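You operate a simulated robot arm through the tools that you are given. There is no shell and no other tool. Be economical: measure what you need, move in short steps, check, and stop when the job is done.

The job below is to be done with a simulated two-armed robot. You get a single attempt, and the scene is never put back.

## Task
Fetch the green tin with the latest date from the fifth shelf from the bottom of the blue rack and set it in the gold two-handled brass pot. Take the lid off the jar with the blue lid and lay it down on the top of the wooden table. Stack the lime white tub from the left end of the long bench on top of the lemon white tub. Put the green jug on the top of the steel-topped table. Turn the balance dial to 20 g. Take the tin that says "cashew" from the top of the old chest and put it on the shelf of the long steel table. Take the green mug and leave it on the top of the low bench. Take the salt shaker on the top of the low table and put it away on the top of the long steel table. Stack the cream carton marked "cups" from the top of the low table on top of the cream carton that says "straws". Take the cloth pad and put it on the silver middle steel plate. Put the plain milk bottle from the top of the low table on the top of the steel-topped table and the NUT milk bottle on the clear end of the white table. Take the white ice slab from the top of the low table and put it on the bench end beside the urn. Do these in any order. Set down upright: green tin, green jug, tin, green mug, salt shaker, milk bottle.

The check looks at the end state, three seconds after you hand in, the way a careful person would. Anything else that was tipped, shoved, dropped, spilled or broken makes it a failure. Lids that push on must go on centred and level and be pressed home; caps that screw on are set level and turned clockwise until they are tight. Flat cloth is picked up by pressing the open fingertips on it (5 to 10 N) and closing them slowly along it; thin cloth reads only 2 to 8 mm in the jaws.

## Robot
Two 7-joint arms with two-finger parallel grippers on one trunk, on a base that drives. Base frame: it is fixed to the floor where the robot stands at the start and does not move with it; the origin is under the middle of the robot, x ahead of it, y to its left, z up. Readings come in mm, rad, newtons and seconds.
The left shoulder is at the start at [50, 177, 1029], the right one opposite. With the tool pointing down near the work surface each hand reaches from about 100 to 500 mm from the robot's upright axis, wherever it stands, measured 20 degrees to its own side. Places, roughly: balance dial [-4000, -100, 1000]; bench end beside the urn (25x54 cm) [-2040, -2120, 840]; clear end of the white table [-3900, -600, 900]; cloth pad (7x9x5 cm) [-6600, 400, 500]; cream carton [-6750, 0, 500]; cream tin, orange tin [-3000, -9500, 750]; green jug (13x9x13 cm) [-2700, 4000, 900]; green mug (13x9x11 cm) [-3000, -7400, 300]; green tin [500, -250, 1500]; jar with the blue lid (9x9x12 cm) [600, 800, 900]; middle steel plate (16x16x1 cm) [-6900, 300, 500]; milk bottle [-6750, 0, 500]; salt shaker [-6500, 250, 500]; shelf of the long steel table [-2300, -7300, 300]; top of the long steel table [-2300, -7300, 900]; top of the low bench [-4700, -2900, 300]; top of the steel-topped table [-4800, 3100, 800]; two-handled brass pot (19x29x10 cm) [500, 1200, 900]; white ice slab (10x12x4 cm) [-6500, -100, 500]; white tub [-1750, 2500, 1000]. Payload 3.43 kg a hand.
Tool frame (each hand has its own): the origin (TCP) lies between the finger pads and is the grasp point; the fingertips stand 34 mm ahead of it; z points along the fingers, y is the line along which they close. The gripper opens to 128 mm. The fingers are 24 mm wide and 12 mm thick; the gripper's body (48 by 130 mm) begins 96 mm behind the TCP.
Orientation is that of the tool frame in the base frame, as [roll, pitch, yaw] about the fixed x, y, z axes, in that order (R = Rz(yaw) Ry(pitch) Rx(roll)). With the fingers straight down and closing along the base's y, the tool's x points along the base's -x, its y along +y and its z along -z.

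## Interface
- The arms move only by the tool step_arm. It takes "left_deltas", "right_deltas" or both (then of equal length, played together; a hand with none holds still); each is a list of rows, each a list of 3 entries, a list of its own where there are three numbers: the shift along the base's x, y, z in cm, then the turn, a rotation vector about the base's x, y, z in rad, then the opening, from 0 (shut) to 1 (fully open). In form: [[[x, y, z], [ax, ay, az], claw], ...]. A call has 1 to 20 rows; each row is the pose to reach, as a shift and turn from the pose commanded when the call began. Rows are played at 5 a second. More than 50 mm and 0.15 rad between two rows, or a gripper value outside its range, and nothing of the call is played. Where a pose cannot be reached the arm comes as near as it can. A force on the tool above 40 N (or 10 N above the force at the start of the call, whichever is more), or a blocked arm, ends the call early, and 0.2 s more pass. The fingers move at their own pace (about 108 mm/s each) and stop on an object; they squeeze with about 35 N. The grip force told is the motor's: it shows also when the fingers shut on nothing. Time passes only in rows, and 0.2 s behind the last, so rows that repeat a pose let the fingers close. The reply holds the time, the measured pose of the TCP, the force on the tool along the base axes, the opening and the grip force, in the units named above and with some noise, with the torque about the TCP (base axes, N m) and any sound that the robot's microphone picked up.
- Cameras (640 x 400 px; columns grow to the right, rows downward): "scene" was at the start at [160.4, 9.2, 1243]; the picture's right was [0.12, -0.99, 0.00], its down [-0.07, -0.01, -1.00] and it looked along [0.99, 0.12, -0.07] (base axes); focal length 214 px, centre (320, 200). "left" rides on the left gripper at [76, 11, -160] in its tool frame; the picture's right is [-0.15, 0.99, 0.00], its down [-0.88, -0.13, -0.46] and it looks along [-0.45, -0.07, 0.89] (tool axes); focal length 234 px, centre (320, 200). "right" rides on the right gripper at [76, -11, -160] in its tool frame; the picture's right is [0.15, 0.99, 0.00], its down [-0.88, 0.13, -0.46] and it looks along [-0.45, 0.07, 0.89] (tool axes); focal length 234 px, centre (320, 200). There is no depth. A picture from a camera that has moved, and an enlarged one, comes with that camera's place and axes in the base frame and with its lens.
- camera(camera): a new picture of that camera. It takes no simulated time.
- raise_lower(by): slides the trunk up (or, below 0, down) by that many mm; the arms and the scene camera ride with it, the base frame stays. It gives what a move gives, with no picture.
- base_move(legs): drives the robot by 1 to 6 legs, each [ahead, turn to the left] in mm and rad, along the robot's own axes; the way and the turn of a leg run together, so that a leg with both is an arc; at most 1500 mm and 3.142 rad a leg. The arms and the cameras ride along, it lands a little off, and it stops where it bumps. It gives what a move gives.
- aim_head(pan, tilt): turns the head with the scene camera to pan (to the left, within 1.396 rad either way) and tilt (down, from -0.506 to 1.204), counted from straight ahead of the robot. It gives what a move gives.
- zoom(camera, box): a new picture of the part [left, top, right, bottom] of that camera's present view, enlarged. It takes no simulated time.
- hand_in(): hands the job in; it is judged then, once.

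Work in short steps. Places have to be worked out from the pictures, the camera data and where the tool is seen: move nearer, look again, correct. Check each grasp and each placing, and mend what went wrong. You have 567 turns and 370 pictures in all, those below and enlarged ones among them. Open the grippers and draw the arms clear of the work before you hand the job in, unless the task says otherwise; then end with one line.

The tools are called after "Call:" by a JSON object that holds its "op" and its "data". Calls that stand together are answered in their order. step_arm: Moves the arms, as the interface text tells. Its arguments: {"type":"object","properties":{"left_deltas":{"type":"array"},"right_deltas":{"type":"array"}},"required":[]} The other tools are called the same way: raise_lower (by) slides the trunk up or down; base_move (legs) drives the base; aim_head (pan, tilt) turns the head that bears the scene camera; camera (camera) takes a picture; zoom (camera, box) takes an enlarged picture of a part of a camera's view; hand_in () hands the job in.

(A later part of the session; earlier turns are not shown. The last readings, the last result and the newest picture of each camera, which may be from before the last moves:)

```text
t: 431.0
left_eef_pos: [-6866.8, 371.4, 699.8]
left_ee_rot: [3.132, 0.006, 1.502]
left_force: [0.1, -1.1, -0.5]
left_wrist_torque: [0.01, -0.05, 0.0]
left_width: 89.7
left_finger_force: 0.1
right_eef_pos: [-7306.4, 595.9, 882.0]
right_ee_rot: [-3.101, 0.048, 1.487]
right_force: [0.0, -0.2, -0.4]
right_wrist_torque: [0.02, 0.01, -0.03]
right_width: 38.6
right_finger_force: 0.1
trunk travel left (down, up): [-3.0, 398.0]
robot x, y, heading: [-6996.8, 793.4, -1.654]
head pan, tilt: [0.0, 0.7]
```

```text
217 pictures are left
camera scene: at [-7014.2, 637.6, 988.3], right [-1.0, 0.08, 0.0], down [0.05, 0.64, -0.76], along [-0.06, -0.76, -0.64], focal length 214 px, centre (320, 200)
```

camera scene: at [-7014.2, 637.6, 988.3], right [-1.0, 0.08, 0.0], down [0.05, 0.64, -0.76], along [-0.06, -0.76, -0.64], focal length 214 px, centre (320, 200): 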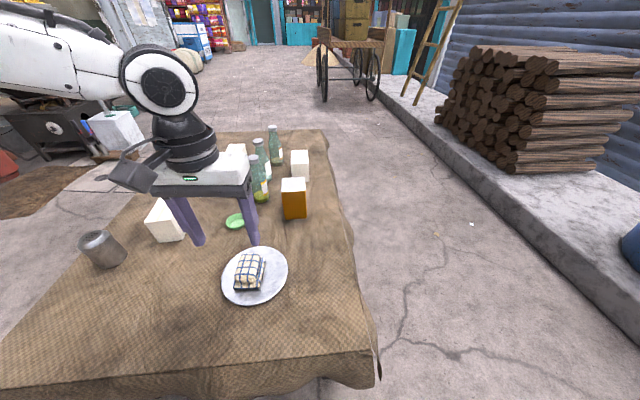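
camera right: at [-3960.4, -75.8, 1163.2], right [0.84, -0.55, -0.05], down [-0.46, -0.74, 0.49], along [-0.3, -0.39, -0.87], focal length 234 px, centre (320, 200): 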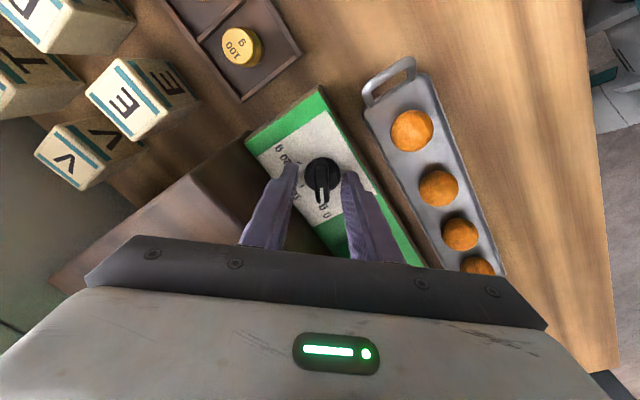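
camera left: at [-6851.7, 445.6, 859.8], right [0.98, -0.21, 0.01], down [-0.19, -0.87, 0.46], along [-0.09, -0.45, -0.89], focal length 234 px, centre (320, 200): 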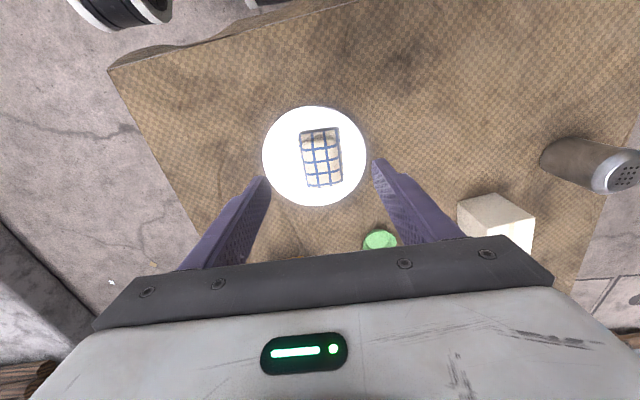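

Pad on the plate. Next I inspect the cartons and bottles from the west side of the table; I raise the trunk and drive around.

Call:
{"op": "raise_lower", "data": {"by": 150}}

Call:
{"op": "base_move", "data": {"legs": [[-250, 0], [0, -1.487], [480, 0], [0, 1.571], [1000, 0], [0, 1.571]]}}

Call:
{"op": "aim_head", "data": {"pan": 0.0, "tilt": 0.6}}

Call:
{"op": "camera", "data": {"camera": "scene"}}

```text
t: 432.7
left_eef_pos: [-6866.2, 371.6, 851.1]
left_ee_rot: [3.131, 0.005, 1.504]
left_force: [-0.1, 0.7, -0.3]
left_wrist_torque: [-0.03, -0.03, 0.0]
left_width: 89.4
left_finger_force: 0.0
right_eef_pos: [-7305.6, 595.1, 1033.7]
right_ee_rot: [-3.101, 0.046, 1.486]
right_force: [-1.3, -0.3, 0.3]
right_wrist_torque: [-0.05, 0.0, 0.0]
right_width: 38.0
right_finger_force: 0.1
trunk travel left (down, up): [-153.0, 248.0]
robot x, y, heading: [-7000.0, 790.1, -1.655]
head pan, tilt: [0.0, 0.7]
```

```text
t: 453.0
left_eef_pos: [-7077.2, 208.4, 849.2]
left_ee_rot: [3.133, 0.006, 3.136]
left_force: [-0.4, 0.1, -0.1]
left_wrist_torque: [0.02, 0.06, -0.01]
left_width: 90.0
left_finger_force: 0.1
right_eef_pos: [-7273.7, -244.7, 1032.3]
right_ee_rot: [-3.102, 0.048, 3.117]
right_force: [0.3, -0.1, 0.9]
right_wrist_torque: [0.0, -0.01, 0.0]
right_width: 38.5
right_finger_force: 0.0
trunk travel left (down, up): [-153.0, 248.0]
robot x, y, heading: [-7492.5, 48.6, -0.026]
head pan, tilt: [0.0, 0.7]
```

```text
t: 453.7
left_eef_pos: [-7077.1, 208.2, 848.8]
left_ee_rot: [3.133, 0.007, 3.137]
left_force: [-0.1, -0.5, -0.4]
left_wrist_torque: [0.0, 0.03, 0.02]
left_width: 89.8
left_finger_force: 0.0
right_eef_pos: [-7273.8, -243.6, 1032.5]
right_ee_rot: [-3.103, 0.048, 3.118]
right_force: [0.4, 0.5, -1.3]
right_wrist_torque: [0.0, 0.01, -0.02]
right_width: 38.6
right_finger_force: 0.0
trunk travel left (down, up): [-153.0, 248.0]
robot x, y, heading: [-7491.9, 46.3, -0.019]
head pan, tilt: [0.0, 0.6]
```

```text
216 pictures are left
camera scene: at [-7332.6, 43.1, 1147.0], right [-0.02, -1.0, 0.0], down [-0.57, 0.01, -0.82], along [0.82, -0.02, -0.57], focal length 214 px, centre (320, 200)
```

scene: 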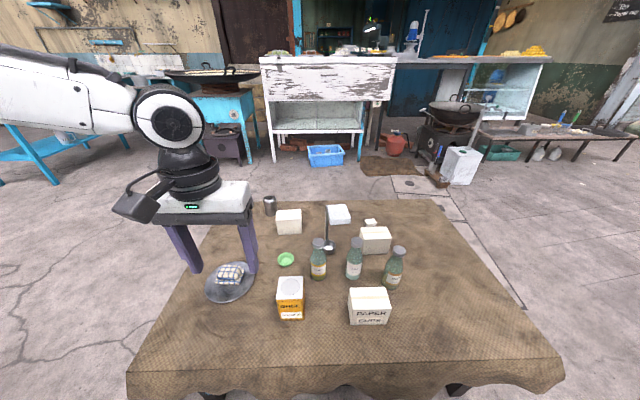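

Call:
{"op": "zoom", "data": {"camera": "scene", "box": [240, 190, 440, 340]}}

```text
2.67 times, centred on (340, 265) of scene
camera zoom: at [-7332.6, 43.1, 1147.0], right [-0.02, -1.0, 0.0], down [-0.57, 0.01, -0.82], along [0.82, -0.02, -0.57], focal length 572 px, centre (267, 27)
```

zoom: 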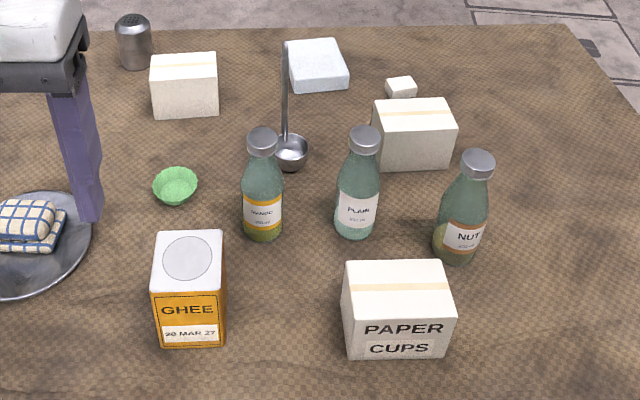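

I can read the labels now: PAPER CUPS near (-6987,-106), and MANGO, PLAIN and NUT bottles about 160 mm tall. Bottles first: NUT with the right hand, PLAIN with the left. I position for NUT.

Call:
{"op": "base_move", "data": {"legs": [[0, -0.48], [122, 0], [0, 0.5]]}}

Call:
{"op": "raise_lower", "data": {"by": -60}}

Call:
{"op": "camera", "data": {"camera": "scene"}}

```text
t: 456.4
left_eef_pos: [-6944.0, -54.5, 849.8]
left_ee_rot: [3.131, 0.005, 2.667]
left_force: [-0.7, -0.3, 0.2]
left_wrist_torque: [-0.02, -0.02, -0.02]
left_width: 89.7
left_finger_force: 0.0
right_eef_pos: [-7323.8, -369.1, 1031.9]
right_ee_rot: [-3.102, 0.046, 2.649]
right_force: [-0.2, -0.1, -1.6]
right_wrist_torque: [0.01, 0.05, 0.0]
right_width: 38.2
right_finger_force: 0.2
trunk travel left (down, up): [-153.0, 248.0]
robot x, y, heading: [-7386.2, -12.2, -0.491]
head pan, tilt: [0.0, 0.6]
stopped in leg 2: the robot was blocked; the commanded pose is now the measured one
```

```text
t: 457.4
left_eef_pos: [-6944.0, -55.6, 790.0]
left_ee_rot: [3.13, 0.006, 2.668]
left_force: [0.2, -1.0, -0.6]
left_wrist_torque: [-0.02, 0.0, 0.01]
left_width: 89.5
left_finger_force: 0.0
right_eef_pos: [-7322.8, -370.6, 972.2]
right_ee_rot: [-3.101, 0.048, 2.648]
right_force: [-0.3, 0.1, 0.0]
right_wrist_torque: [0.0, -0.02, 0.01]
right_width: 38.6
right_finger_force: 0.1
trunk travel left (down, up): [-93.0, 308.0]
robot x, y, heading: [-7388.1, -8.0, -0.492]
head pan, tilt: [0.0, 0.6]
```

```text
214 pictures are left
camera scene: at [-7245.8, -86.7, 1087.1], right [-0.47, -0.88, 0.0], down [-0.5, 0.27, -0.83], along [0.73, -0.39, -0.56], focal length 214 px, centre (320, 200)
```

scene: 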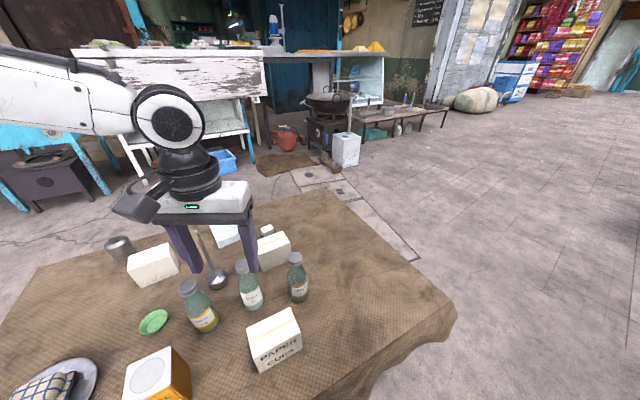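

The base touched the table's hanging edge. I back off 40 mm and straighten; the items are undisturbed.

Call:
{"op": "base_move", "data": {"legs": [[-40, 0], [0, 0.49]]}}

Call:
{"op": "camera", "data": {"camera": "scene"}}

```text
t: 459.7
left_eef_pos: [-7008.6, 171.7, 789.7]
left_ee_rot: [3.132, 0.005, -3.139]
left_force: [0.7, 0.7, -0.9]
left_wrist_torque: [0.03, 0.03, -0.05]
left_width: 89.4
left_finger_force: 0.2
right_eef_pos: [-7201.9, -282.2, 973.1]
right_ee_rot: [-3.1, 0.047, 3.122]
right_force: [-0.1, 0.0, 0.7]
right_wrist_torque: [0.04, 0.0, -0.04]
right_width: 38.3
right_finger_force: 0.1
trunk travel left (down, up): [-93.0, 308.0]
robot x, y, heading: [-7420.5, 6.2, -0.016]
head pan, tilt: [0.0, 0.6]
```

```text
213 pictures are left
camera scene: at [-7263.1, 5.0, 1087.0], right [-0.02, -1.0, 0.0], down [-0.56, 0.01, -0.83], along [0.82, -0.01, -0.56], focal length 214 px, centre (320, 200)
```

scene: 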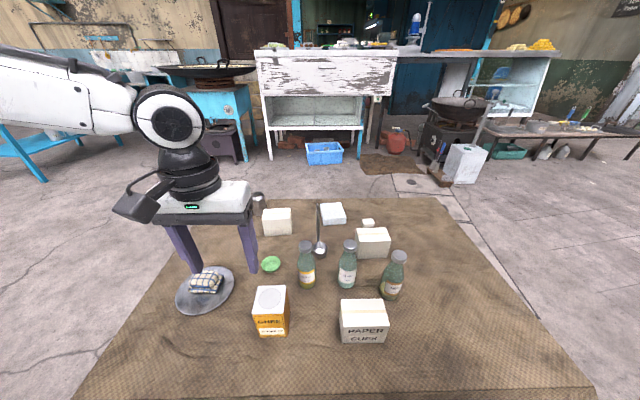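

I bring the right hand above NUT at about (-6888,-205) and check with its camera.

Call:
{"op": "step_arm", "data": {"right_deltas": [[[4, 1, -1], [0, 0, 0], 0.5], [[8, 2, -2], [0, 0, 0], 0.75], [[12, 3, -4], [0, 0, 0], 0.75], [[16, 4, -6], [0, 0, 0], 0.75], [[20, 5, -8], [0, 0, 0], 0.75], [[24, 6, -11], [0, 0, 0], 0.75], [[28, 7, -14], [0, 0, 0], 0.75], [[31.4, 7.7, -17], [0, 0, 0], 0.75], [[31.4, 7.7, -20], [0, 0, 0], 0.75]]}}

Call:
{"op": "camera", "data": {"camera": "right"}}

Call:
{"op": "camera", "data": {"camera": "scene"}}

```text
refused: row 6 steps farther than a row can; nothing moved
```

```text
212 pictures are left
camera right: at [-7286.7, -284.9, 1129.2], right [-0.13, 0.99, -0.05], down [0.86, 0.13, 0.49], along [0.49, 0.02, -0.87], focal length 234 px, centre (320, 200)
```

right: 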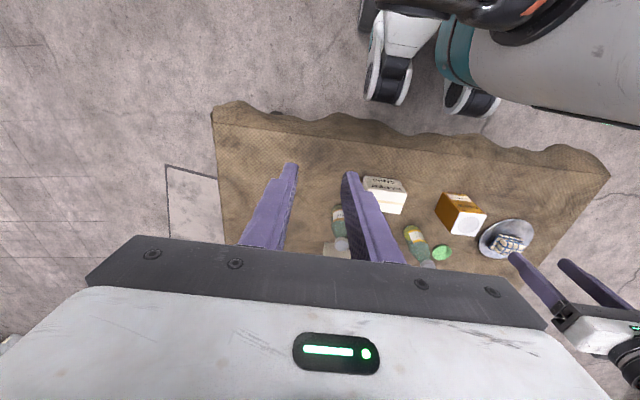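

```text
211 pictures are left
camera scene: at [-7263.1, 5.0, 1087.0], right [-0.02, -1.0, 0.0], down [-0.56, 0.01, -0.83], along [0.82, -0.01, -0.56], focal length 214 px, centre (320, 200)
```

scene: 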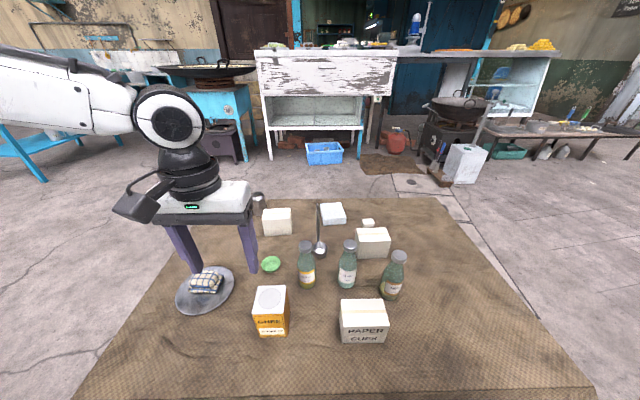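

One row was 51 mm. I redo it with shorter steps.

Call:
{"op": "step_arm", "data": {"right_deltas": [[[4, 1, -1], [0, 0, 0], 0.5], [[8, 2, -2], [0, 0, 0], 0.75], [[12, 3, -4], [0, 0, 0], 0.75], [[16, 4, -6], [0, 0, 0], 0.75], [[20, 5, -8], [0, 0, 0], 0.75], [[23.5, 6, -10.5], [0, 0, 0], 0.75], [[27, 7, -13], [0, 0, 0], 0.75], [[30, 7.7, -16], [0, 0, 0], 0.75], [[31.4, 7.7, -20], [0, 0, 0], 0.75]]}}

Call:
{"op": "camera", "data": {"camera": "right"}}

```text
t: 461.7
left_eef_pos: [-7008.0, 170.8, 791.5]
left_ee_rot: [3.131, 0.006, -3.138]
left_force: [0.3, 0.7, -0.6]
left_wrist_torque: [-0.01, 0.01, 0.02]
left_width: 89.6
left_finger_force: 0.0
right_eef_pos: [-6889.4, -201.7, 771.0]
right_ee_rot: [-3.102, 0.046, 3.123]
right_force: [-0.2, -0.1, 0.3]
right_wrist_torque: [-0.01, -0.04, 0.0]
right_width: 96.2
right_finger_force: 0.1
trunk travel left (down, up): [-93.0, 308.0]
robot x, y, heading: [-7421.6, 7.8, -0.017]
head pan, tilt: [0.0, 0.6]
```

```text
210 pictures are left
camera right: at [-6974.2, -205.4, 927.5], right [-0.13, 0.99, -0.05], down [0.86, 0.13, 0.49], along [0.49, 0.02, -0.87], focal length 234 px, centre (320, 200)
```

right: 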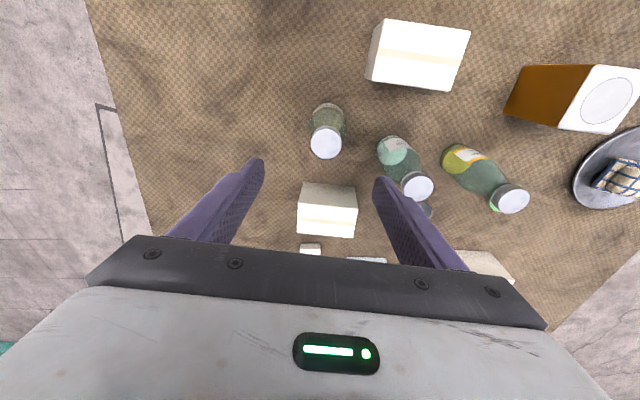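

NUT's axis is at about (-6903,-202). I correct 13 mm and descend to grip its upper body.

Call:
{"op": "step_arm", "data": {"right_deltas": [[[-1.3, 0, -3], [0, 0, 0], 0.75], [[-1.4, 0, -7], [0, 0, 0], 0.75], [[-1.4, 0, -11], [0, 0, 0], 0.75], [[-1.4, 0, -15], [0, 0, 0], 0.75], [[-1.4, 0, -18.3], [0, 0, 0], 0.75]]}}

Call:
{"op": "camera", "data": {"camera": "scene"}}

```text
t: 462.9
left_eef_pos: [-7007.8, 171.3, 789.3]
left_ee_rot: [3.131, 0.005, -3.14]
left_force: [-0.1, 0.4, -0.4]
left_wrist_torque: [-0.01, 0.01, 0.01]
left_width: 89.5
left_finger_force: 0.0
right_eef_pos: [-6902.4, -203.7, 590.1]
right_ee_rot: [-3.102, 0.048, 3.122]
right_force: [-0.4, -0.4, 0.7]
right_wrist_torque: [0.0, 0.0, 0.0]
right_width: 96.1
right_finger_force: 0.1
trunk travel left (down, up): [-93.0, 308.0]
robot x, y, heading: [-7420.8, 9.0, -0.019]
head pan, tilt: [0.0, 0.6]
```

```text
209 pictures are left
camera scene: at [-7263.1, 4.9, 1087.1], right [-0.02, -1.0, 0.0], down [-0.56, 0.01, -0.83], along [0.82, -0.01, -0.56], focal length 214 px, centre (320, 200)
```

scene: 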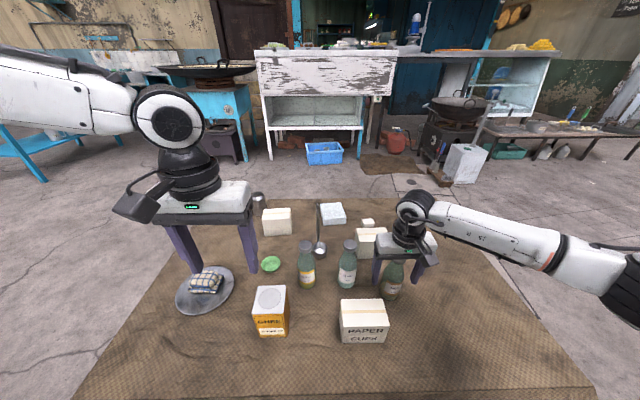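

I close on NUT and lift.

Call:
{"op": "step_arm", "data": {"right_deltas": [[[0, 0, 0], [0, 0, 0], 0.6], [[0, 0, 0], [0, 0, 0], 0.45], [[0, 0, 0], [0, 0, 0], 0.3], [[0, 0, 0], [0, 0, 0], 0.2], [[0, 0, 0], [0, 0, 0], 0.2], [[0, 0, 2], [0, 0, 0], 0.2], [[0, 0, 6], [0, 0, 0], 0.2], [[0, 0, 10], [0, 0, 0], 0.2], [[0, 0, 14], [0, 0, 0], 0.2], [[-2, 0, 18], [0, 0, 0], 0.2]]}}

Call:
{"op": "camera", "data": {"camera": "scene"}}

```text
t: 465.1
left_eef_pos: [-7008.2, 171.5, 789.2]
left_ee_rot: [3.131, 0.006, -3.141]
left_force: [0.0, 0.1, -0.4]
left_wrist_torque: [-0.01, 0.01, -0.05]
left_width: 89.6
left_finger_force: 0.1
right_eef_pos: [-6920.1, -203.9, 769.5]
right_ee_rot: [-3.102, 0.046, 3.123]
right_force: [1.7, -0.2, -3.7]
right_wrist_torque: [0.01, 0.03, 0.0]
right_width: 54.2
right_finger_force: 34.9
trunk travel left (down, up): [-93.0, 308.0]
robot x, y, heading: [-7420.0, 9.6, -0.011]
head pan, tilt: [0.0, 0.6]
```

```text
208 pictures are left
camera scene: at [-7262.9, 4.8, 1087.0], right [-0.02, -1.0, 0.0], down [-0.56, 0.01, -0.82], along [0.82, -0.01, -0.57], focal length 214 px, centre (320, 200)
```

scene: 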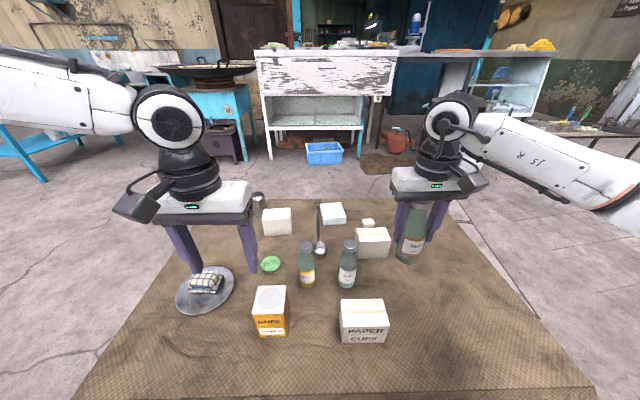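

NUT is held at 54 mm. I draw it in, then shift the base 280 mm to the right for the left hand to take PLAIN.

Call:
{"op": "step_arm", "data": {"right_deltas": [[[-4, -1, 1], [0, 0, 0], 0.2], [[-8, -2, 3], [0, 0, 0], 0.2], [[-12, -3, 5], [0, 0, 0], 0.2], [[-16, -4, 7], [0, 0, 0], 0.2], [[-20, -4, 9], [0, 0, 0], 0.2]]}}

Call:
{"op": "base_move", "data": {"legs": [[-180, 0.011], [0, -1.571], [280, 0], [0, 1.571], [178, 0]]}}

Call:
{"op": "camera", "data": {"camera": "scene"}}

```text
t: 466.3
left_eef_pos: [-7008.3, 172.6, 789.8]
left_ee_rot: [3.13, 0.007, -3.141]
left_force: [-1.0, -0.1, 0.0]
left_wrist_torque: [-0.01, 0.04, -0.01]
left_width: 89.4
left_finger_force: 0.0
right_eef_pos: [-7120.6, -246.4, 858.3]
right_ee_rot: [-3.101, 0.047, 3.123]
right_force: [-0.5, 0.3, -3.5]
right_wrist_torque: [-0.02, 0.04, 0.0]
right_width: 54.2
right_finger_force: 35.2
trunk travel left (down, up): [-93.0, 308.0]
robot x, y, heading: [-7422.4, 9.9, -0.013]
head pan, tilt: [0.0, 0.6]
```

```text
t: 477.9
left_eef_pos: [-7008.6, -152.3, 789.8]
left_ee_rot: [3.131, 0.006, 3.078]
left_force: [0.3, 0.2, -0.1]
left_wrist_torque: [0.03, 0.01, -0.01]
left_width: 89.8
left_finger_force: 0.1
right_eef_pos: [-7146.3, -561.5, 859.8]
right_ee_rot: [-3.102, 0.049, 3.056]
right_force: [0.3, 0.6, -3.3]
right_wrist_torque: [0.01, 0.05, 0.0]
right_width: 54.1
right_finger_force: 35.3
trunk travel left (down, up): [-93.0, 308.0]
robot x, y, heading: [-7427.1, -286.2, -0.085]
head pan, tilt: [0.0, 0.6]
```

```text
207 pictures are left
camera scene: at [-7272.6, -301.8, 1087.0], right [-0.08, -1.0, 0.0], down [-0.56, 0.05, -0.82], along [0.82, -0.07, -0.57], focal length 214 px, centre (320, 200)
```

scene: 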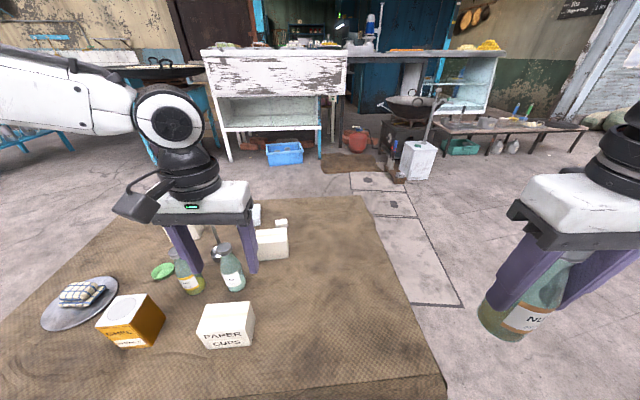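

I move the left hand above PLAIN and check.

Call:
{"op": "step_arm", "data": {"left_deltas": [[[4, 2, 0], [0, 0, 0], 0.7], [[8, 4, 0], [0, 0, 0], 0.7], [[12, 6, 0], [0, 0, 0], 0.7], [[14.6, 7, -1], [0, 0, 0], 0.7]]}}

Call:
{"op": "camera", "data": {"camera": "left"}}

```text
t: 478.9
left_eef_pos: [-6860.2, -80.9, 781.4]
left_ee_rot: [3.131, 0.006, 3.075]
left_force: [-1.4, -0.2, -0.1]
left_wrist_torque: [-0.01, -0.03, -0.01]
left_width: 89.4
left_finger_force: 0.0
right_eef_pos: [-7147.0, -561.9, 858.9]
right_ee_rot: [-3.1, 0.048, 3.056]
right_force: [0.8, 0.7, -3.3]
right_wrist_torque: [0.0, 0.02, 0.0]
right_width: 54.1
right_finger_force: 35.1
trunk travel left (down, up): [-93.0, 308.0]
robot x, y, heading: [-7431.2, -285.1, -0.082]
head pan, tilt: [0.0, 0.6]
```

```text
206 pictures are left
camera left: at [-6936.2, -68.6, 941.2], right [0.21, 0.98, 0.01], down [0.87, -0.19, 0.46], along [0.45, -0.09, -0.89], focal length 234 px, centre (320, 200)
```

left: 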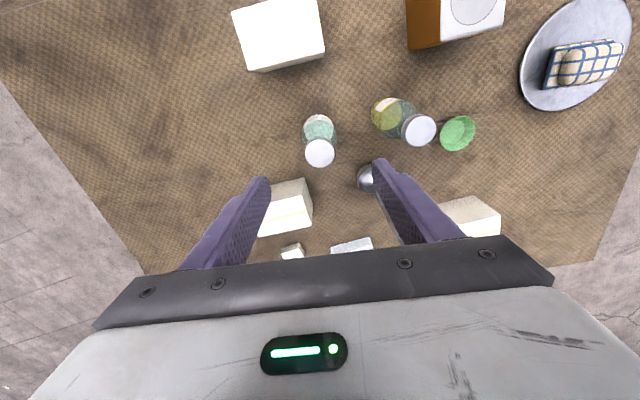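

Aligned. I descend, close and lift PLAIN.

Call:
{"op": "step_arm", "data": {"left_deltas": [[[-0.2, 0, -4], [0, 0, 0], 0.65], [[-0.4, 0, -8], [0, 0, 0], 0.65], [[-0.4, 0, -12], [0, 0, 0], 0.65], [[-0.4, 0, -16], [0, 0, 0], 0.65], [[-0.4, 0, -19], [0, 0, 0], 0.65], [[-0.4, 0, -19], [0, 0, 0], 0.5], [[-0.4, 0, -19], [0, 0, 0], 0.35], [[-0.4, 0, -19], [0, 0, 0], 0.2], [[-0.4, 0, -19], [0, 0, 0], 0.2]]}}

Call:
{"op": "step_arm", "data": {"left_deltas": [[[0, 0, 2], [0, 0, 0], 0.2], [[0, 0, 6], [0, 0, 0], 0.2], [[0, 0, 10], [0, 0, 0], 0.2], [[0, 0, 14], [0, 0, 0], 0.2], [[-2, 0, 18], [0, 0, 0], 0.2], [[-6, 0, 20], [0, 0, 0], 0.2]]}}

Call:
{"op": "camera", "data": {"camera": "scene"}}

```text
t: 480.9
left_eef_pos: [-6897.0, -61.3, 611.3]
left_ee_rot: [3.13, 0.008, 3.078]
left_force: [-0.8, -0.6, 0.7]
left_wrist_torque: [0.0, -0.01, 0.05]
left_width: 25.5
left_finger_force: 0.1
left hand out of reach, approached as far as the arm can: row 3, 4, 5, 6, 7, 8, 9
right_eef_pos: [-7146.1, -559.7, 860.0]
right_ee_rot: [-3.102, 0.049, 3.055]
right_force: [0.4, -0.3, -4.1]
right_wrist_torque: [0.04, 0.0, 0.01]
right_width: 53.9
right_finger_force: 35.1
trunk travel left (down, up): [-93.0, 308.0]
robot x, y, heading: [-7426.7, -289.8, -0.086]
head pan, tilt: [0.0, 0.6]
```

```text
t: 482.4
left_eef_pos: [-6955.7, -61.5, 813.9]
left_ee_rot: [3.131, 0.006, 3.076]
left_force: [0.3, 0.7, -0.3]
left_wrist_torque: [-0.02, 0.01, 0.0]
left_width: 25.7
left_finger_force: 0.0
right_eef_pos: [-7146.6, -562.2, 859.1]
right_ee_rot: [-3.1, 0.047, 3.055]
right_force: [0.0, 0.3, -3.5]
right_wrist_torque: [0.03, 0.04, 0.02]
right_width: 54.1
right_finger_force: 34.4
trunk travel left (down, up): [-93.0, 308.0]
robot x, y, heading: [-7429.4, -286.0, -0.082]
head pan, tilt: [0.0, 0.6]
```

```text
205 pictures are left
camera scene: at [-7272.7, -301.8, 1087.0], right [-0.08, -1.0, 0.0], down [-0.56, 0.05, -0.83], along [0.82, -0.07, -0.56], focal length 214 px, centre (320, 200)
```

scene: 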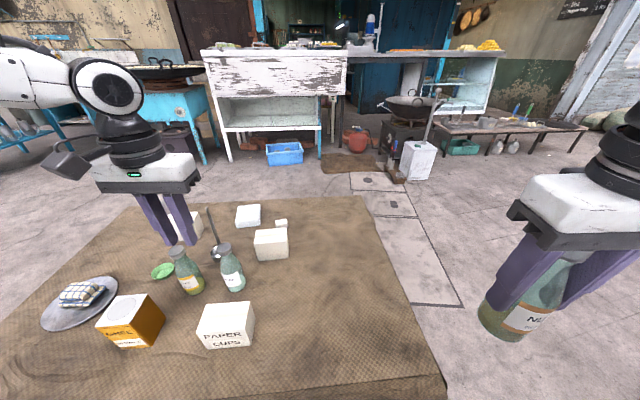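

Nothing was touched: the arm simply ran out of reach while descending. I straighten the base, move 30 mm closer and lower the trunk 80 mm before retrying.

Call:
{"op": "base_move", "data": {"legs": [[0, 0.085], [32, 0]]}}

Call:
{"op": "raise_lower", "data": {"by": -80}}

```text
t: 483.7
left_eef_pos: [-6944.6, -23.2, 814.0]
left_ee_rot: [3.13, 0.008, -3.124]
left_force: [-0.1, 0.6, 0.6]
left_wrist_torque: [0.0, -0.02, 0.0]
left_width: 25.5
left_finger_force: 0.1
right_eef_pos: [-7094.4, -536.9, 859.2]
right_ee_rot: [-3.103, 0.047, 3.139]
right_force: [-0.3, -0.2, -4.1]
right_wrist_torque: [0.02, 0.0, 0.03]
right_width: 54.3
right_finger_force: 35.0
trunk travel left (down, up): [-93.0, 308.0]
robot x, y, heading: [-7399.0, -284.8, -0.001]
head pan, tilt: [0.0, 0.6]
```

```text
t: 484.8
left_eef_pos: [-6944.4, -23.5, 734.7]
left_ee_rot: [3.132, 0.006, -3.125]
left_force: [-0.2, 0.1, -0.4]
left_wrist_torque: [0.0, -0.01, 0.02]
left_width: 25.7
left_finger_force: 0.0
right_eef_pos: [-7094.3, -537.1, 780.2]
right_ee_rot: [-3.1, 0.048, 3.139]
right_force: [0.8, 0.0, -3.9]
right_wrist_torque: [-0.03, 0.02, -0.02]
right_width: 54.1
right_finger_force: 35.0
trunk travel left (down, up): [-13.0, 388.0]
robot x, y, heading: [-7401.4, -286.1, -0.001]
head pan, tilt: [0.0, 0.6]
```

I move above PLAIN at this height and stop to verify the pose.

Call:
{"op": "step_arm", "data": {"left_deltas": [[[3, -2, 0], [0, 0, 0], 0.7], [[6, -4, 0], [0, 0, 0], 0.7], [[8, -5.9, 0], [0, 0, 0], 0.7], [[8, -5.9, 0], [0, 0, 0], 0.7]]}}

Call:
{"op": "camera", "data": {"camera": "left"}}

```text
t: 485.8
left_eef_pos: [-6866.6, -80.2, 733.9]
left_ee_rot: [3.131, 0.005, -3.122]
left_force: [-1.1, -0.5, -0.7]
left_wrist_torque: [0.02, 0.02, 0.01]
left_width: 89.4
left_finger_force: 0.0
right_eef_pos: [-7093.7, -537.3, 778.4]
right_ee_rot: [-3.101, 0.048, 3.138]
right_force: [-0.1, 0.5, -3.2]
right_wrist_torque: [0.02, 0.03, 0.0]
right_width: 54.2
right_finger_force: 34.9
trunk travel left (down, up): [-13.0, 388.0]
robot x, y, heading: [-7400.3, -287.0, 0.002]
head pan, tilt: [0.0, 0.6]
```

```text
204 pictures are left
camera left: at [-6943.6, -74.1, 892.7], right [0.13, 0.99, 0.01], down [0.88, -0.12, 0.46], along [0.46, -0.05, -0.89], focal length 234 px, centre (320, 200)
```

left: 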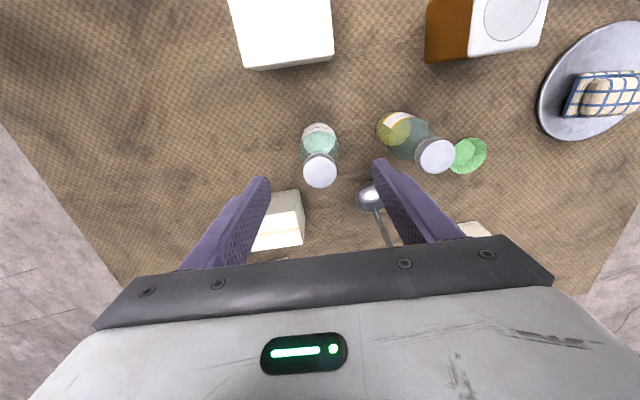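

Still aligned (axis about (-6859,-83)). I descend in two checked stages.

Call:
{"op": "step_arm", "data": {"left_deltas": [[[0.4, -0.2, -3], [0, 0, 0], 0.7], [[0.7, -0.3, -6], [0, 0, 0], 0.7]]}}

```text
t: 486.4
left_eef_pos: [-6866.6, -78.2, 675.5]
left_ee_rot: [3.13, 0.007, -3.123]
left_force: [0.7, 0.9, 0.5]
left_wrist_torque: [-0.02, 0.0, 0.0]
left_width: 89.9
left_finger_force: 0.1
left hand out of reach, approached as far as the arm can: row 1, 2
right_eef_pos: [-7092.8, -536.5, 779.8]
right_ee_rot: [-3.102, 0.046, 3.139]
right_force: [-1.1, -0.7, -3.2]
right_wrist_torque: [0.02, 0.01, 0.0]
right_width: 54.3
right_finger_force: 35.3
trunk travel left (down, up): [-13.0, 388.0]
robot x, y, heading: [-7403.5, -287.6, -0.001]
head pan, tilt: [0.0, 0.6]
```

Straight-down reach ends here. I rise, pitch the hand 0.45 rad forward, which brings the wrist closer, and approach again.

Call:
{"op": "step_arm", "data": {"left_deltas": [[[0, 0, 3], [0, 0, 0], 0.7], [[-2, 0, 6], [0, -0.12, 0], 0.7], [[-3, 0, 6], [0, -0.24, 0], 0.7], [[-3, 0, 6], [0, -0.36, 0], 0.7], [[-3, 0, 6], [0, -0.45, 0], 0.7]]}}

Call:
{"op": "camera", "data": {"camera": "left"}}

```text
t: 487.6
left_eef_pos: [-6894.5, -81.8, 733.6]
left_ee_rot: [3.142, 0.458, -3.123]
left_force: [-0.3, -0.5, -0.5]
left_wrist_torque: [-0.03, 0.03, 0.02]
left_width: 89.7
left_finger_force: 0.2
right_eef_pos: [-7095.0, -537.0, 779.8]
right_ee_rot: [-3.101, 0.048, 3.138]
right_force: [-0.3, -0.5, -3.6]
right_wrist_torque: [0.03, 0.03, 0.0]
right_width: 54.2
right_finger_force: 35.1
trunk travel left (down, up): [-13.0, 388.0]
robot x, y, heading: [-7399.2, -288.8, -0.003]
head pan, tilt: [0.0, 0.6]
```

```text
203 pictures are left
camera left: at [-7033.1, -73.6, 844.0], right [0.11, 0.99, 0.07], down [0.59, -0.12, 0.8], along [0.8, -0.05, -0.6], focal length 234 px, centre (320, 200)
```

left: 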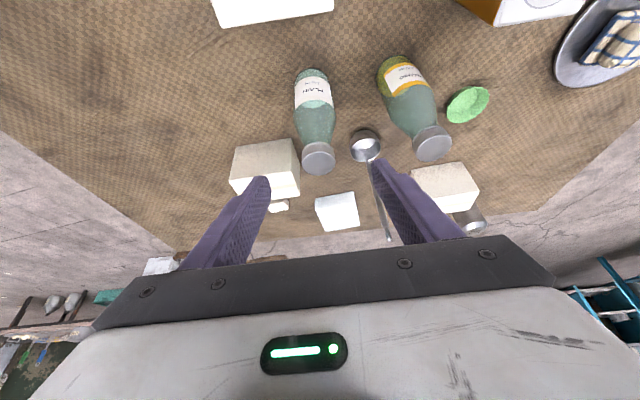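

PLAIN is centred between the fingers in this pose. I descend part way and check the reach.

Call:
{"op": "step_arm", "data": {"left_deltas": [[[0.8, 0, -3], [0, 0, 0], 0.7], [[1.6, 0, -6], [0, 0, 0], 0.7]]}}

```text
t: 488.2
left_eef_pos: [-6881.0, -79.6, 675.0]
left_ee_rot: [3.14, 0.457, -3.122]
left_force: [-0.1, -0.2, -0.1]
left_wrist_torque: [-0.02, 0.03, 0.0]
left_width: 89.6
left_finger_force: 0.1
right_eef_pos: [-7093.7, -536.6, 780.6]
right_ee_rot: [-3.1, 0.047, 3.139]
right_force: [-1.2, 0.5, -3.0]
right_wrist_torque: [-0.02, -0.02, 0.02]
right_width: 54.1
right_finger_force: 35.1
trunk travel left (down, up): [-13.0, 388.0]
robot x, y, heading: [-7398.4, -290.3, 0.002]
head pan, tilt: [0.0, 0.6]
```

Within reach. I continue down to grip height.

Call:
{"op": "step_arm", "data": {"left_deltas": [[[0.8, -0.2, -3], [0, 0, 0], 0.7], [[1.6, -0.3, -5.5], [0, 0, 0], 0.7], [[1.9, -0.3, -7.3], [0, 0, 0], 0.7]]}}

Call:
{"op": "camera", "data": {"camera": "left"}}

```text
t: 489.0
left_eef_pos: [-6859.6, -82.3, 601.2]
left_ee_rot: [3.14, 0.455, -3.124]
left_force: [0.5, 0.8, -0.3]
left_wrist_torque: [0.02, 0.0, 0.03]
left_width: 89.6
left_finger_force: 0.1
right_eef_pos: [-7094.7, -537.7, 779.0]
right_ee_rot: [-3.103, 0.047, 3.136]
right_force: [0.5, 0.2, -3.8]
right_wrist_torque: [-0.02, 0.0, -0.01]
right_width: 54.3
right_finger_force: 34.7
trunk travel left (down, up): [-13.0, 388.0]
robot x, y, heading: [-7399.3, -285.2, -0.001]
head pan, tilt: [0.0, 0.6]
```

```text
202 pictures are left
camera left: at [-6998.7, -75.4, 712.1], right [0.11, 0.99, 0.07], down [0.59, -0.12, 0.8], along [0.8, -0.05, -0.6], focal length 234 px, centre (320, 200)
```

left: 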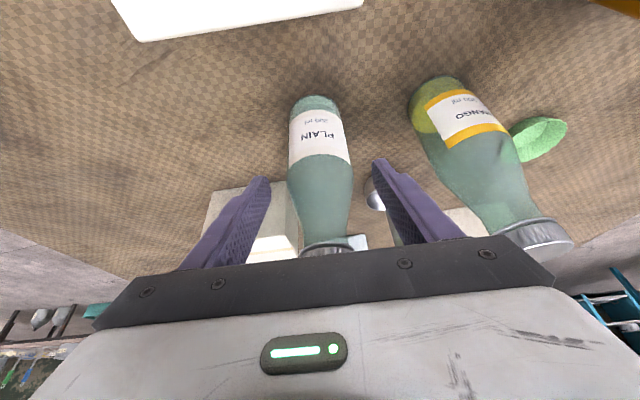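

I go 10 mm lower for a firmer hold on the straight body, then close and lift.

Call:
{"op": "step_arm", "data": {"left_deltas": [[[0, 0, -1], [0, 0, 0], 0.7], [[0, 0, -1.2], [0, 0, 0], 0.55], [[0, 0, -1.2], [0, 0, 0], 0.4], [[0, 0, -1.2], [0, 0, 0], 0.25], [[0, 0, -1.2], [0, 0, 0], 0.2]]}}

Call:
{"op": "step_arm", "data": {"left_deltas": [[[0, 0, 2], [0, 0, 0], 0.2], [[0, 0, 6], [0, 0, 0], 0.2], [[0, 0, 10], [0, 0, 0], 0.2], [[-2, 0, 14], [0, 0, 0], 0.2]]}}

Call:
{"op": "camera", "data": {"camera": "scene"}}

```text
t: 490.2
left_eef_pos: [-6860.4, -83.1, 589.0]
left_ee_rot: [3.14, 0.454, -3.123]
left_force: [0.7, 1.1, -0.6]
left_wrist_torque: [0.03, -0.12, 0.05]
left_width: 53.8
left_finger_force: 34.8
right_eef_pos: [-7094.4, -536.3, 779.3]
right_ee_rot: [-3.101, 0.047, 3.139]
right_force: [-0.6, 0.0, -3.2]
right_wrist_torque: [0.02, 0.03, 0.01]
right_width: 54.2
right_finger_force: 35.3
trunk travel left (down, up): [-13.0, 388.0]
robot x, y, heading: [-7399.7, -289.7, -0.001]
head pan, tilt: [0.0, 0.6]
```

```text
t: 491.2
left_eef_pos: [-6879.2, -83.1, 731.4]
left_ee_rot: [3.138, 0.453, -3.123]
left_force: [0.5, 0.4, -4.0]
left_wrist_torque: [0.01, 0.01, 0.01]
left_width: 54.1
left_finger_force: 35.0
right_eef_pos: [-7094.6, -536.5, 779.8]
right_ee_rot: [-3.101, 0.047, 3.138]
right_force: [0.4, -0.1, -4.1]
right_wrist_torque: [0.0, 0.04, 0.02]
right_width: 54.1
right_finger_force: 35.2
trunk travel left (down, up): [-13.0, 388.0]
robot x, y, heading: [-7400.4, -287.2, -0.0]
head pan, tilt: [0.0, 0.6]
```

```text
201 pictures are left
camera scene: at [-7240.7, -288.7, 1006.9], right [0.0, -1.0, 0.0], down [-0.57, 0.0, -0.82], along [0.82, 0.0, -0.57], focal length 214 px, centre (320, 200)
```

scene: 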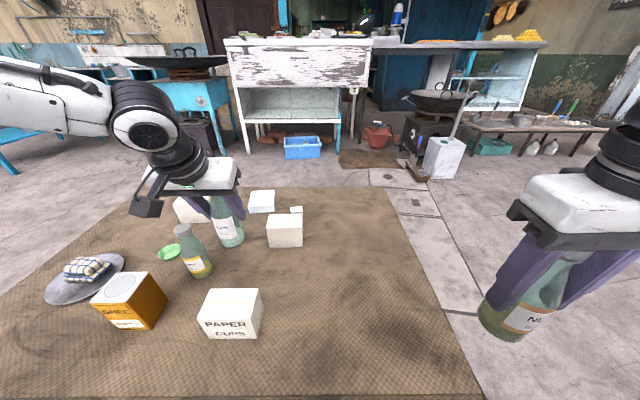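

Both bottles are held. I draw the left one in, raise the trunk and set out for the steel-topped table with PLAIN.

Call:
{"op": "step_arm", "data": {"left_deltas": [[[-4, 1, 1], [0, 0, 0], 0.2], [[-8, 2, 2], [0, 0, 0], 0.2], [[-12, 3, 3], [0, 0, 0], 0.2], [[-15, 4, 3], [0, 0, 0], 0.2]]}}

Call:
{"op": "raise_lower", "data": {"by": 200}}

Call:
{"op": "base_move", "data": {"legs": [[-180, 0], [0, 1.571], [1400, 0], [0, -1.18], [1400, 0]]}}

```text
t: 492.2
left_eef_pos: [-7030.0, -42.9, 759.9]
left_ee_rot: [3.141, 0.454, -3.122]
left_force: [0.7, 0.4, -4.5]
left_wrist_torque: [-0.02, 0.04, 0.03]
left_width: 54.1
left_finger_force: 35.4
right_eef_pos: [-7094.4, -537.4, 779.7]
right_ee_rot: [-3.104, 0.047, 3.138]
right_force: [0.6, 0.7, -4.2]
right_wrist_torque: [-0.03, 0.07, 0.02]
right_width: 54.0
right_finger_force: 35.3
trunk travel left (down, up): [-13.0, 388.0]
robot x, y, heading: [-7398.4, -289.6, -0.007]
head pan, tilt: [0.0, 0.6]
```

```text
t: 494.4
left_eef_pos: [-7029.2, -43.8, 960.3]
left_ee_rot: [3.138, 0.453, -3.122]
left_force: [-0.2, -0.7, -2.9]
left_wrist_torque: [-0.01, -0.01, -0.02]
left_width: 54.2
left_finger_force: 35.2
right_eef_pos: [-7094.2, -537.3, 979.6]
right_ee_rot: [-3.101, 0.048, 3.138]
right_force: [-0.1, 0.1, -3.5]
right_wrist_torque: [0.02, 0.03, 0.0]
right_width: 54.0
right_finger_force: 34.8
trunk travel left (down, up): [-213.0, 188.0]
robot x, y, heading: [-7397.6, -288.3, -0.004]
head pan, tilt: [0.0, 0.6]
```

```text
t: 515.9
left_eef_pos: [-5955.5, 1992.2, 959.0]
left_ee_rot: [3.14, 0.454, -2.769]
left_force: [0.3, 0.1, -3.6]
left_wrist_torque: [-0.01, 0.03, 0.0]
left_width: 54.3
left_finger_force: 34.7
right_eef_pos: [-5843.3, 1506.8, 978.7]
right_ee_rot: [-3.101, 0.047, -2.791]
right_force: [1.0, -0.2, -3.6]
right_wrist_torque: [-0.02, 0.0, -0.01]
right_width: 54.0
right_finger_force: 35.1
trunk travel left (down, up): [-213.0, 188.0]
robot x, y, heading: [-6216.8, 1637.2, 0.353]
head pan, tilt: [0.0, 0.6]
```

On track. I check the way ahead.

Call:
{"op": "aim_head", "data": {"pan": 0.0, "tilt": 0.3}}

Call:
{"op": "camera", "data": {"camera": "scene"}}

```text
t: 516.7
left_eef_pos: [-5954.5, 1992.5, 959.8]
left_ee_rot: [3.14, 0.454, -2.768]
left_force: [-0.7, 0.1, -3.9]
left_wrist_torque: [0.0, 0.02, 0.03]
left_width: 54.0
left_finger_force: 35.2
right_eef_pos: [-5843.6, 1508.3, 979.1]
right_ee_rot: [-3.1, 0.048, -2.79]
right_force: [0.5, -0.3, -3.6]
right_wrist_torque: [0.01, 0.05, -0.03]
right_width: 54.2
right_finger_force: 35.4
trunk travel left (down, up): [-213.0, 188.0]
robot x, y, heading: [-6216.8, 1632.3, 0.35]
head pan, tilt: [0.0, 0.3]
```

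```text
200 pictures are left
camera scene: at [-6063.4, 1690.7, 1234.4], right [0.35, -0.94, 0.0], down [-0.28, -0.1, -0.95], along [0.9, 0.33, -0.3], focal length 214 px, centre (320, 200)
```

scene: 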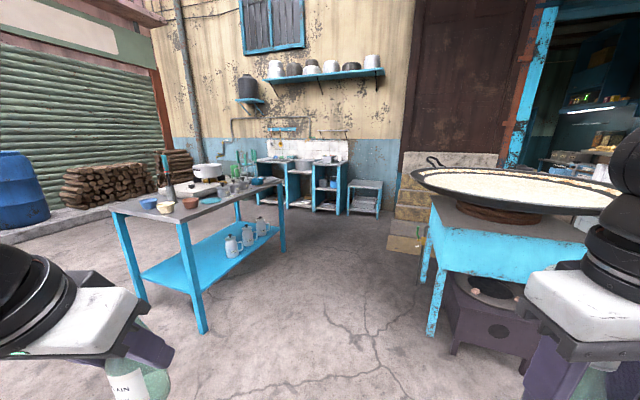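

The passage is wide. I zoom on the table top for a free spot accessible from this side.

Call:
{"op": "zoom", "data": {"camera": "scene", "box": [90, 140, 300, 260]}}

```text
3.05 times, centred on (195, 200) of scene
camera zoom: at [-6063.4, 1690.7, 1234.4], right [0.35, -0.94, 0.0], down [-0.28, -0.1, -0.95], along [0.9, 0.33, -0.3], focal length 654 px, centre (701, 200)
```

zoom: 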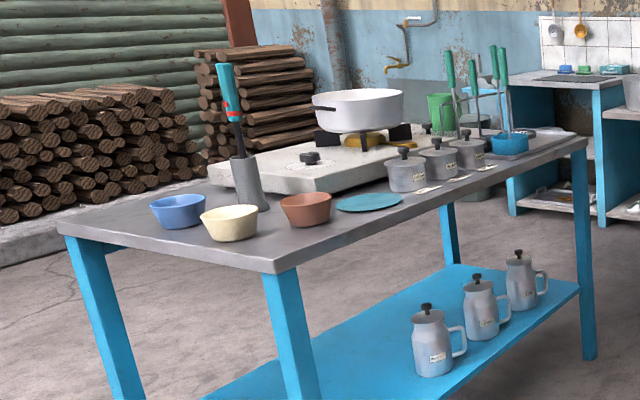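

A free spot is at the table's south-west corner, near (-5255,2845). I drive there with the left hand facing it.

Call:
{"op": "base_move", "data": {"legs": [[0, 0.226], [1370, 0], [0, 0.995]]}}

Call:
{"op": "aim_head", "data": {"pan": 0.25, "tilt": 0.55}}

Call:
{"op": "camera", "data": {"camera": "scene"}}

Call:
{"op": "camera", "data": {"camera": "left"}}

```text
t: 527.0
left_eef_pos: [-5332.1, 2754.3, 959.6]
left_ee_rot: [3.138, 0.455, -1.499]
left_force: [-0.5, 0.1, -3.6]
left_wrist_torque: [-0.04, 0.0, -0.02]
left_width: 54.1
left_finger_force: 34.7
right_eef_pos: [-4834.3, 2714.7, 979.0]
right_ee_rot: [-3.1, 0.047, -1.522]
right_force: [-0.5, -0.5, -4.0]
right_wrist_torque: [-0.07, 0.01, -0.02]
right_width: 53.9
right_finger_force: 35.0
trunk travel left (down, up): [-213.0, 188.0]
robot x, y, heading: [-5068.2, 2395.2, 1.621]
head pan, tilt: [0.0, 0.3]
```

```text
t: 527.8
left_eef_pos: [-5332.9, 2754.2, 961.2]
left_ee_rot: [3.138, 0.455, -1.501]
left_force: [0.6, -0.6, -3.3]
left_wrist_torque: [-0.03, -0.02, 0.0]
left_width: 54.1
left_finger_force: 35.1
right_eef_pos: [-4834.6, 2715.7, 980.3]
right_ee_rot: [-3.103, 0.047, -1.522]
right_force: [-0.5, 0.6, -4.9]
right_wrist_torque: [0.02, -0.01, 0.01]
right_width: 54.1
right_finger_force: 35.5
trunk travel left (down, up): [-213.0, 188.0]
robot x, y, heading: [-5066.9, 2400.2, 1.624]
head pan, tilt: [0.25, 0.55]
```

```text
198 pictures are left
camera scene: at [-5098.9, 2552.7, 1211.5], right [0.96, 0.29, 0.0], down [0.15, -0.5, -0.85], along [-0.25, 0.81, -0.52], focal length 214 px, centre (320, 200)
```

scene: 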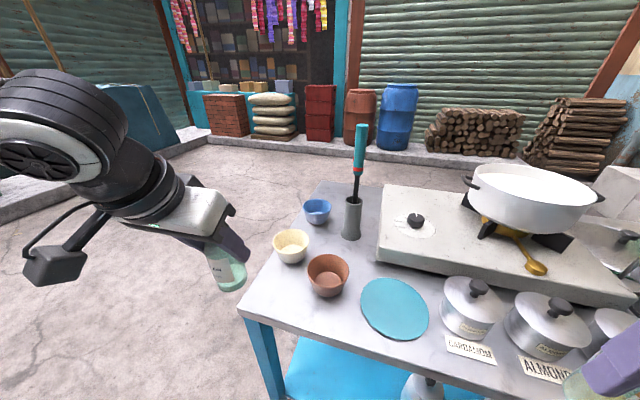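

```text
197 pictures are left
camera left: at [-5331.9, 2614.3, 1070.2], right [-1.0, 0.06, 0.07], down [0.09, 0.6, 0.8], along [0.01, 0.8, -0.6], focal length 234 px, centre (320, 200)
```

left: 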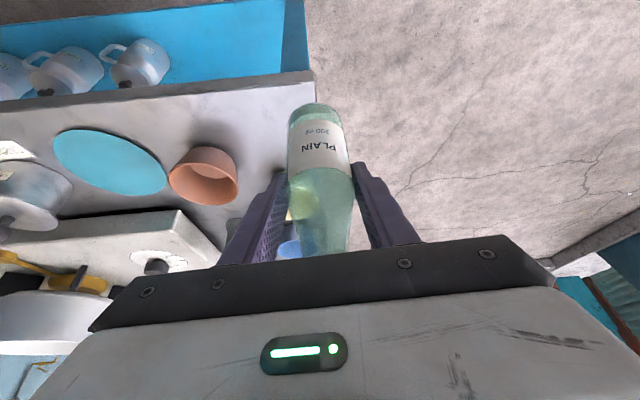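

The corner spot is between the bowls and the edges; I choose (-5282,2803). I move over it and lower until contact.

Call:
{"op": "step_arm", "data": {"left_deltas": [[[2.5, 2.5, 0], [0, 0, 0], 0.2], [[5.1, 4.9, 0], [0, 0, 0], 0.2], [[5.1, 4.9, -3], [0, 0, 0], 0.2], [[5.1, 4.9, -6], [0, 0, 0], 0.2]]}}

Call:
{"op": "camera", "data": {"camera": "left"}}

Call:
{"op": "camera", "data": {"camera": "scene"}}

```text
t: 528.8
left_eef_pos: [-5279.2, 2800.2, 899.8]
left_ee_rot: [3.137, 0.452, -1.501]
left_force: [-0.1, -0.4, -3.8]
left_wrist_torque: [-0.06, 0.03, 0.01]
left_width: 54.1
left_finger_force: 35.3
right_eef_pos: [-4834.9, 2715.6, 979.2]
right_ee_rot: [-3.102, 0.048, -1.521]
right_force: [0.2, 0.5, -4.4]
right_wrist_torque: [-0.01, 0.03, 0.01]
right_width: 54.0
right_finger_force: 34.9
trunk travel left (down, up): [-213.0, 188.0]
robot x, y, heading: [-5069.3, 2400.6, 1.62]
head pan, tilt: [0.25, 0.55]
```

```text
196 pictures are left
camera left: at [-5280.6, 2661.3, 1010.0], right [-1.0, 0.06, 0.07], down [0.09, 0.6, 0.8], along [0.01, 0.8, -0.6], focal length 234 px, centre (320, 200)
```

left: 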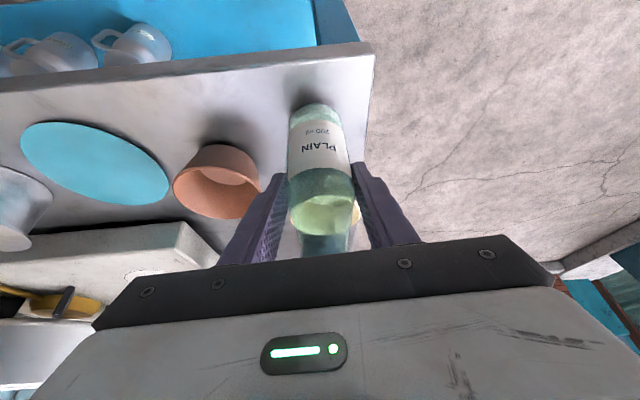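

```text
195 pictures are left
camera scene: at [-5099.0, 2552.9, 1211.4], right [0.96, 0.3, 0.0], down [0.15, -0.5, -0.85], along [-0.25, 0.81, -0.52], focal length 214 px, centre (320, 200)
```

scene: 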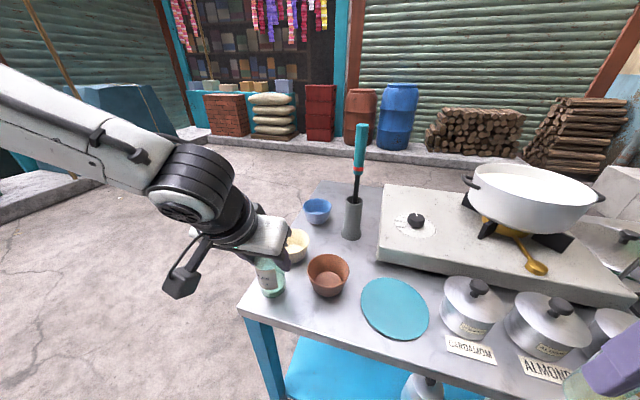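

The bottle is close to the surface at the chosen spot. I lower gently.

Call:
{"op": "step_arm", "data": {"left_deltas": [[[0, 0, -0.7], [0, 0, 0], 0.2], [[0, 0, -1.4], [0, 0, 0], 0.2], [[0, 0, -2], [0, 0, 0], 0.2], [[0, 0, -2.5], [0, 0, 0], 0.2]]}}

```text
t: 529.6
left_eef_pos: [-5279.3, 2806.9, 890.4]
left_ee_rot: [3.139, 0.473, -1.501]
left_force: [-0.7, -3.8, 15.1]
left_wrist_torque: [-0.44, -0.24, -0.08]
left_width: 53.9
left_finger_force: 35.4
right_eef_pos: [-4835.1, 2713.4, 979.8]
right_ee_rot: [-3.103, 0.047, -1.52]
right_force: [0.7, -0.3, -4.1]
right_wrist_torque: [-0.01, 0.0, 0.01]
right_width: 53.8
right_finger_force: 35.4
trunk travel left (down, up): [-213.0, 188.0]
robot x, y, heading: [-5068.9, 2399.7, 1.622]
head pan, tilt: [0.25, 0.55]
stopped in row 3 (left hand): the force on the tool passed its limit at 44 N (the readings are from after the stop); the commanded pose is now the measured one
```

Contact. I ease up, open and withdraw along the tool axis.

Call:
{"op": "step_arm", "data": {"left_deltas": [[[0, 0, 0.3], [0, 0, 0], 0.2], [[0, 0, 0.4], [0, 0, 0], 0.5], [[0, 0, 0.4], [0, 0, 0], 0.56], [[0, 0, 0.4], [0, 0, 0], 0.56], [[0, -1, 2.4], [0, 0, 0], 0.56], [[0, -3, 6.4], [0, 0, 0], 0.56], [[0, -5, 10], [0, 0, 0], 0.56], [[-1, -8, 13], [0, 0, 0], 0.56]]}}

Call:
{"op": "camera", "data": {"camera": "scene"}}

```text
t: 531.4
left_eef_pos: [-5291.4, 2724.9, 1016.9]
left_ee_rot: [3.138, 0.468, -1.5]
left_force: [0.1, -0.7, 0.0]
left_wrist_torque: [0.04, 0.01, -0.01]
left_width: 71.4
left_finger_force: 0.1
right_eef_pos: [-4835.1, 2715.2, 980.2]
right_ee_rot: [-3.101, 0.046, -1.521]
right_force: [-0.4, -2.3, -3.7]
right_wrist_torque: [-0.02, 0.02, 0.02]
right_width: 54.2
right_finger_force: 34.8
trunk travel left (down, up): [-213.0, 188.0]
robot x, y, heading: [-5069.5, 2396.2, 1.625]
head pan, tilt: [0.25, 0.55]
```

```text
194 pictures are left
camera scene: at [-5099.2, 2551.9, 1211.6], right [0.96, 0.3, 0.0], down [0.15, -0.5, -0.85], along [-0.25, 0.81, -0.52], focal length 214 px, centre (320, 200)
```

scene: 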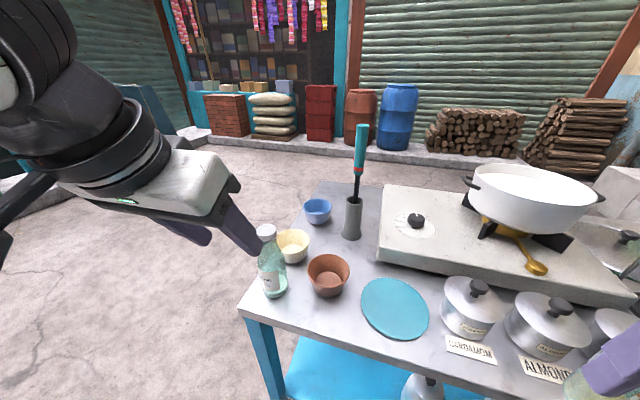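

PLAIN stands upright. Now NUT: I drive east, then back south over the mat along x=-3660.

Call:
{"op": "base_move", "data": {"legs": [[-220, 0], [0, -1.63], [1395, 0], [0, -1.565], [1200, 0]]}}

```text
t: 550.9
left_eef_pos: [-3470.0, 1191.1, 1023.8]
left_ee_rot: [-3.131, 0.492, 1.519]
left_force: [0.8, -0.7, 0.3]
left_wrist_torque: [0.05, -0.03, -0.04]
left_width: 71.8
left_finger_force: 0.0
right_eef_pos: [-3934.6, 1257.6, 1006.7]
right_ee_rot: [-3.087, 0.121, 1.453]
right_force: [0.0, -0.2, -4.0]
right_wrist_torque: [0.03, -0.01, 0.01]
right_width: 54.0
right_finger_force: 35.0
trunk travel left (down, up): [-213.0, 188.0]
robot x, y, heading: [-3666.1, 1524.5, -1.844]
head pan, tilt: [0.25, 0.55]
stopped in leg 5: the robot was blocked; the commanded pose is now the measured one
```

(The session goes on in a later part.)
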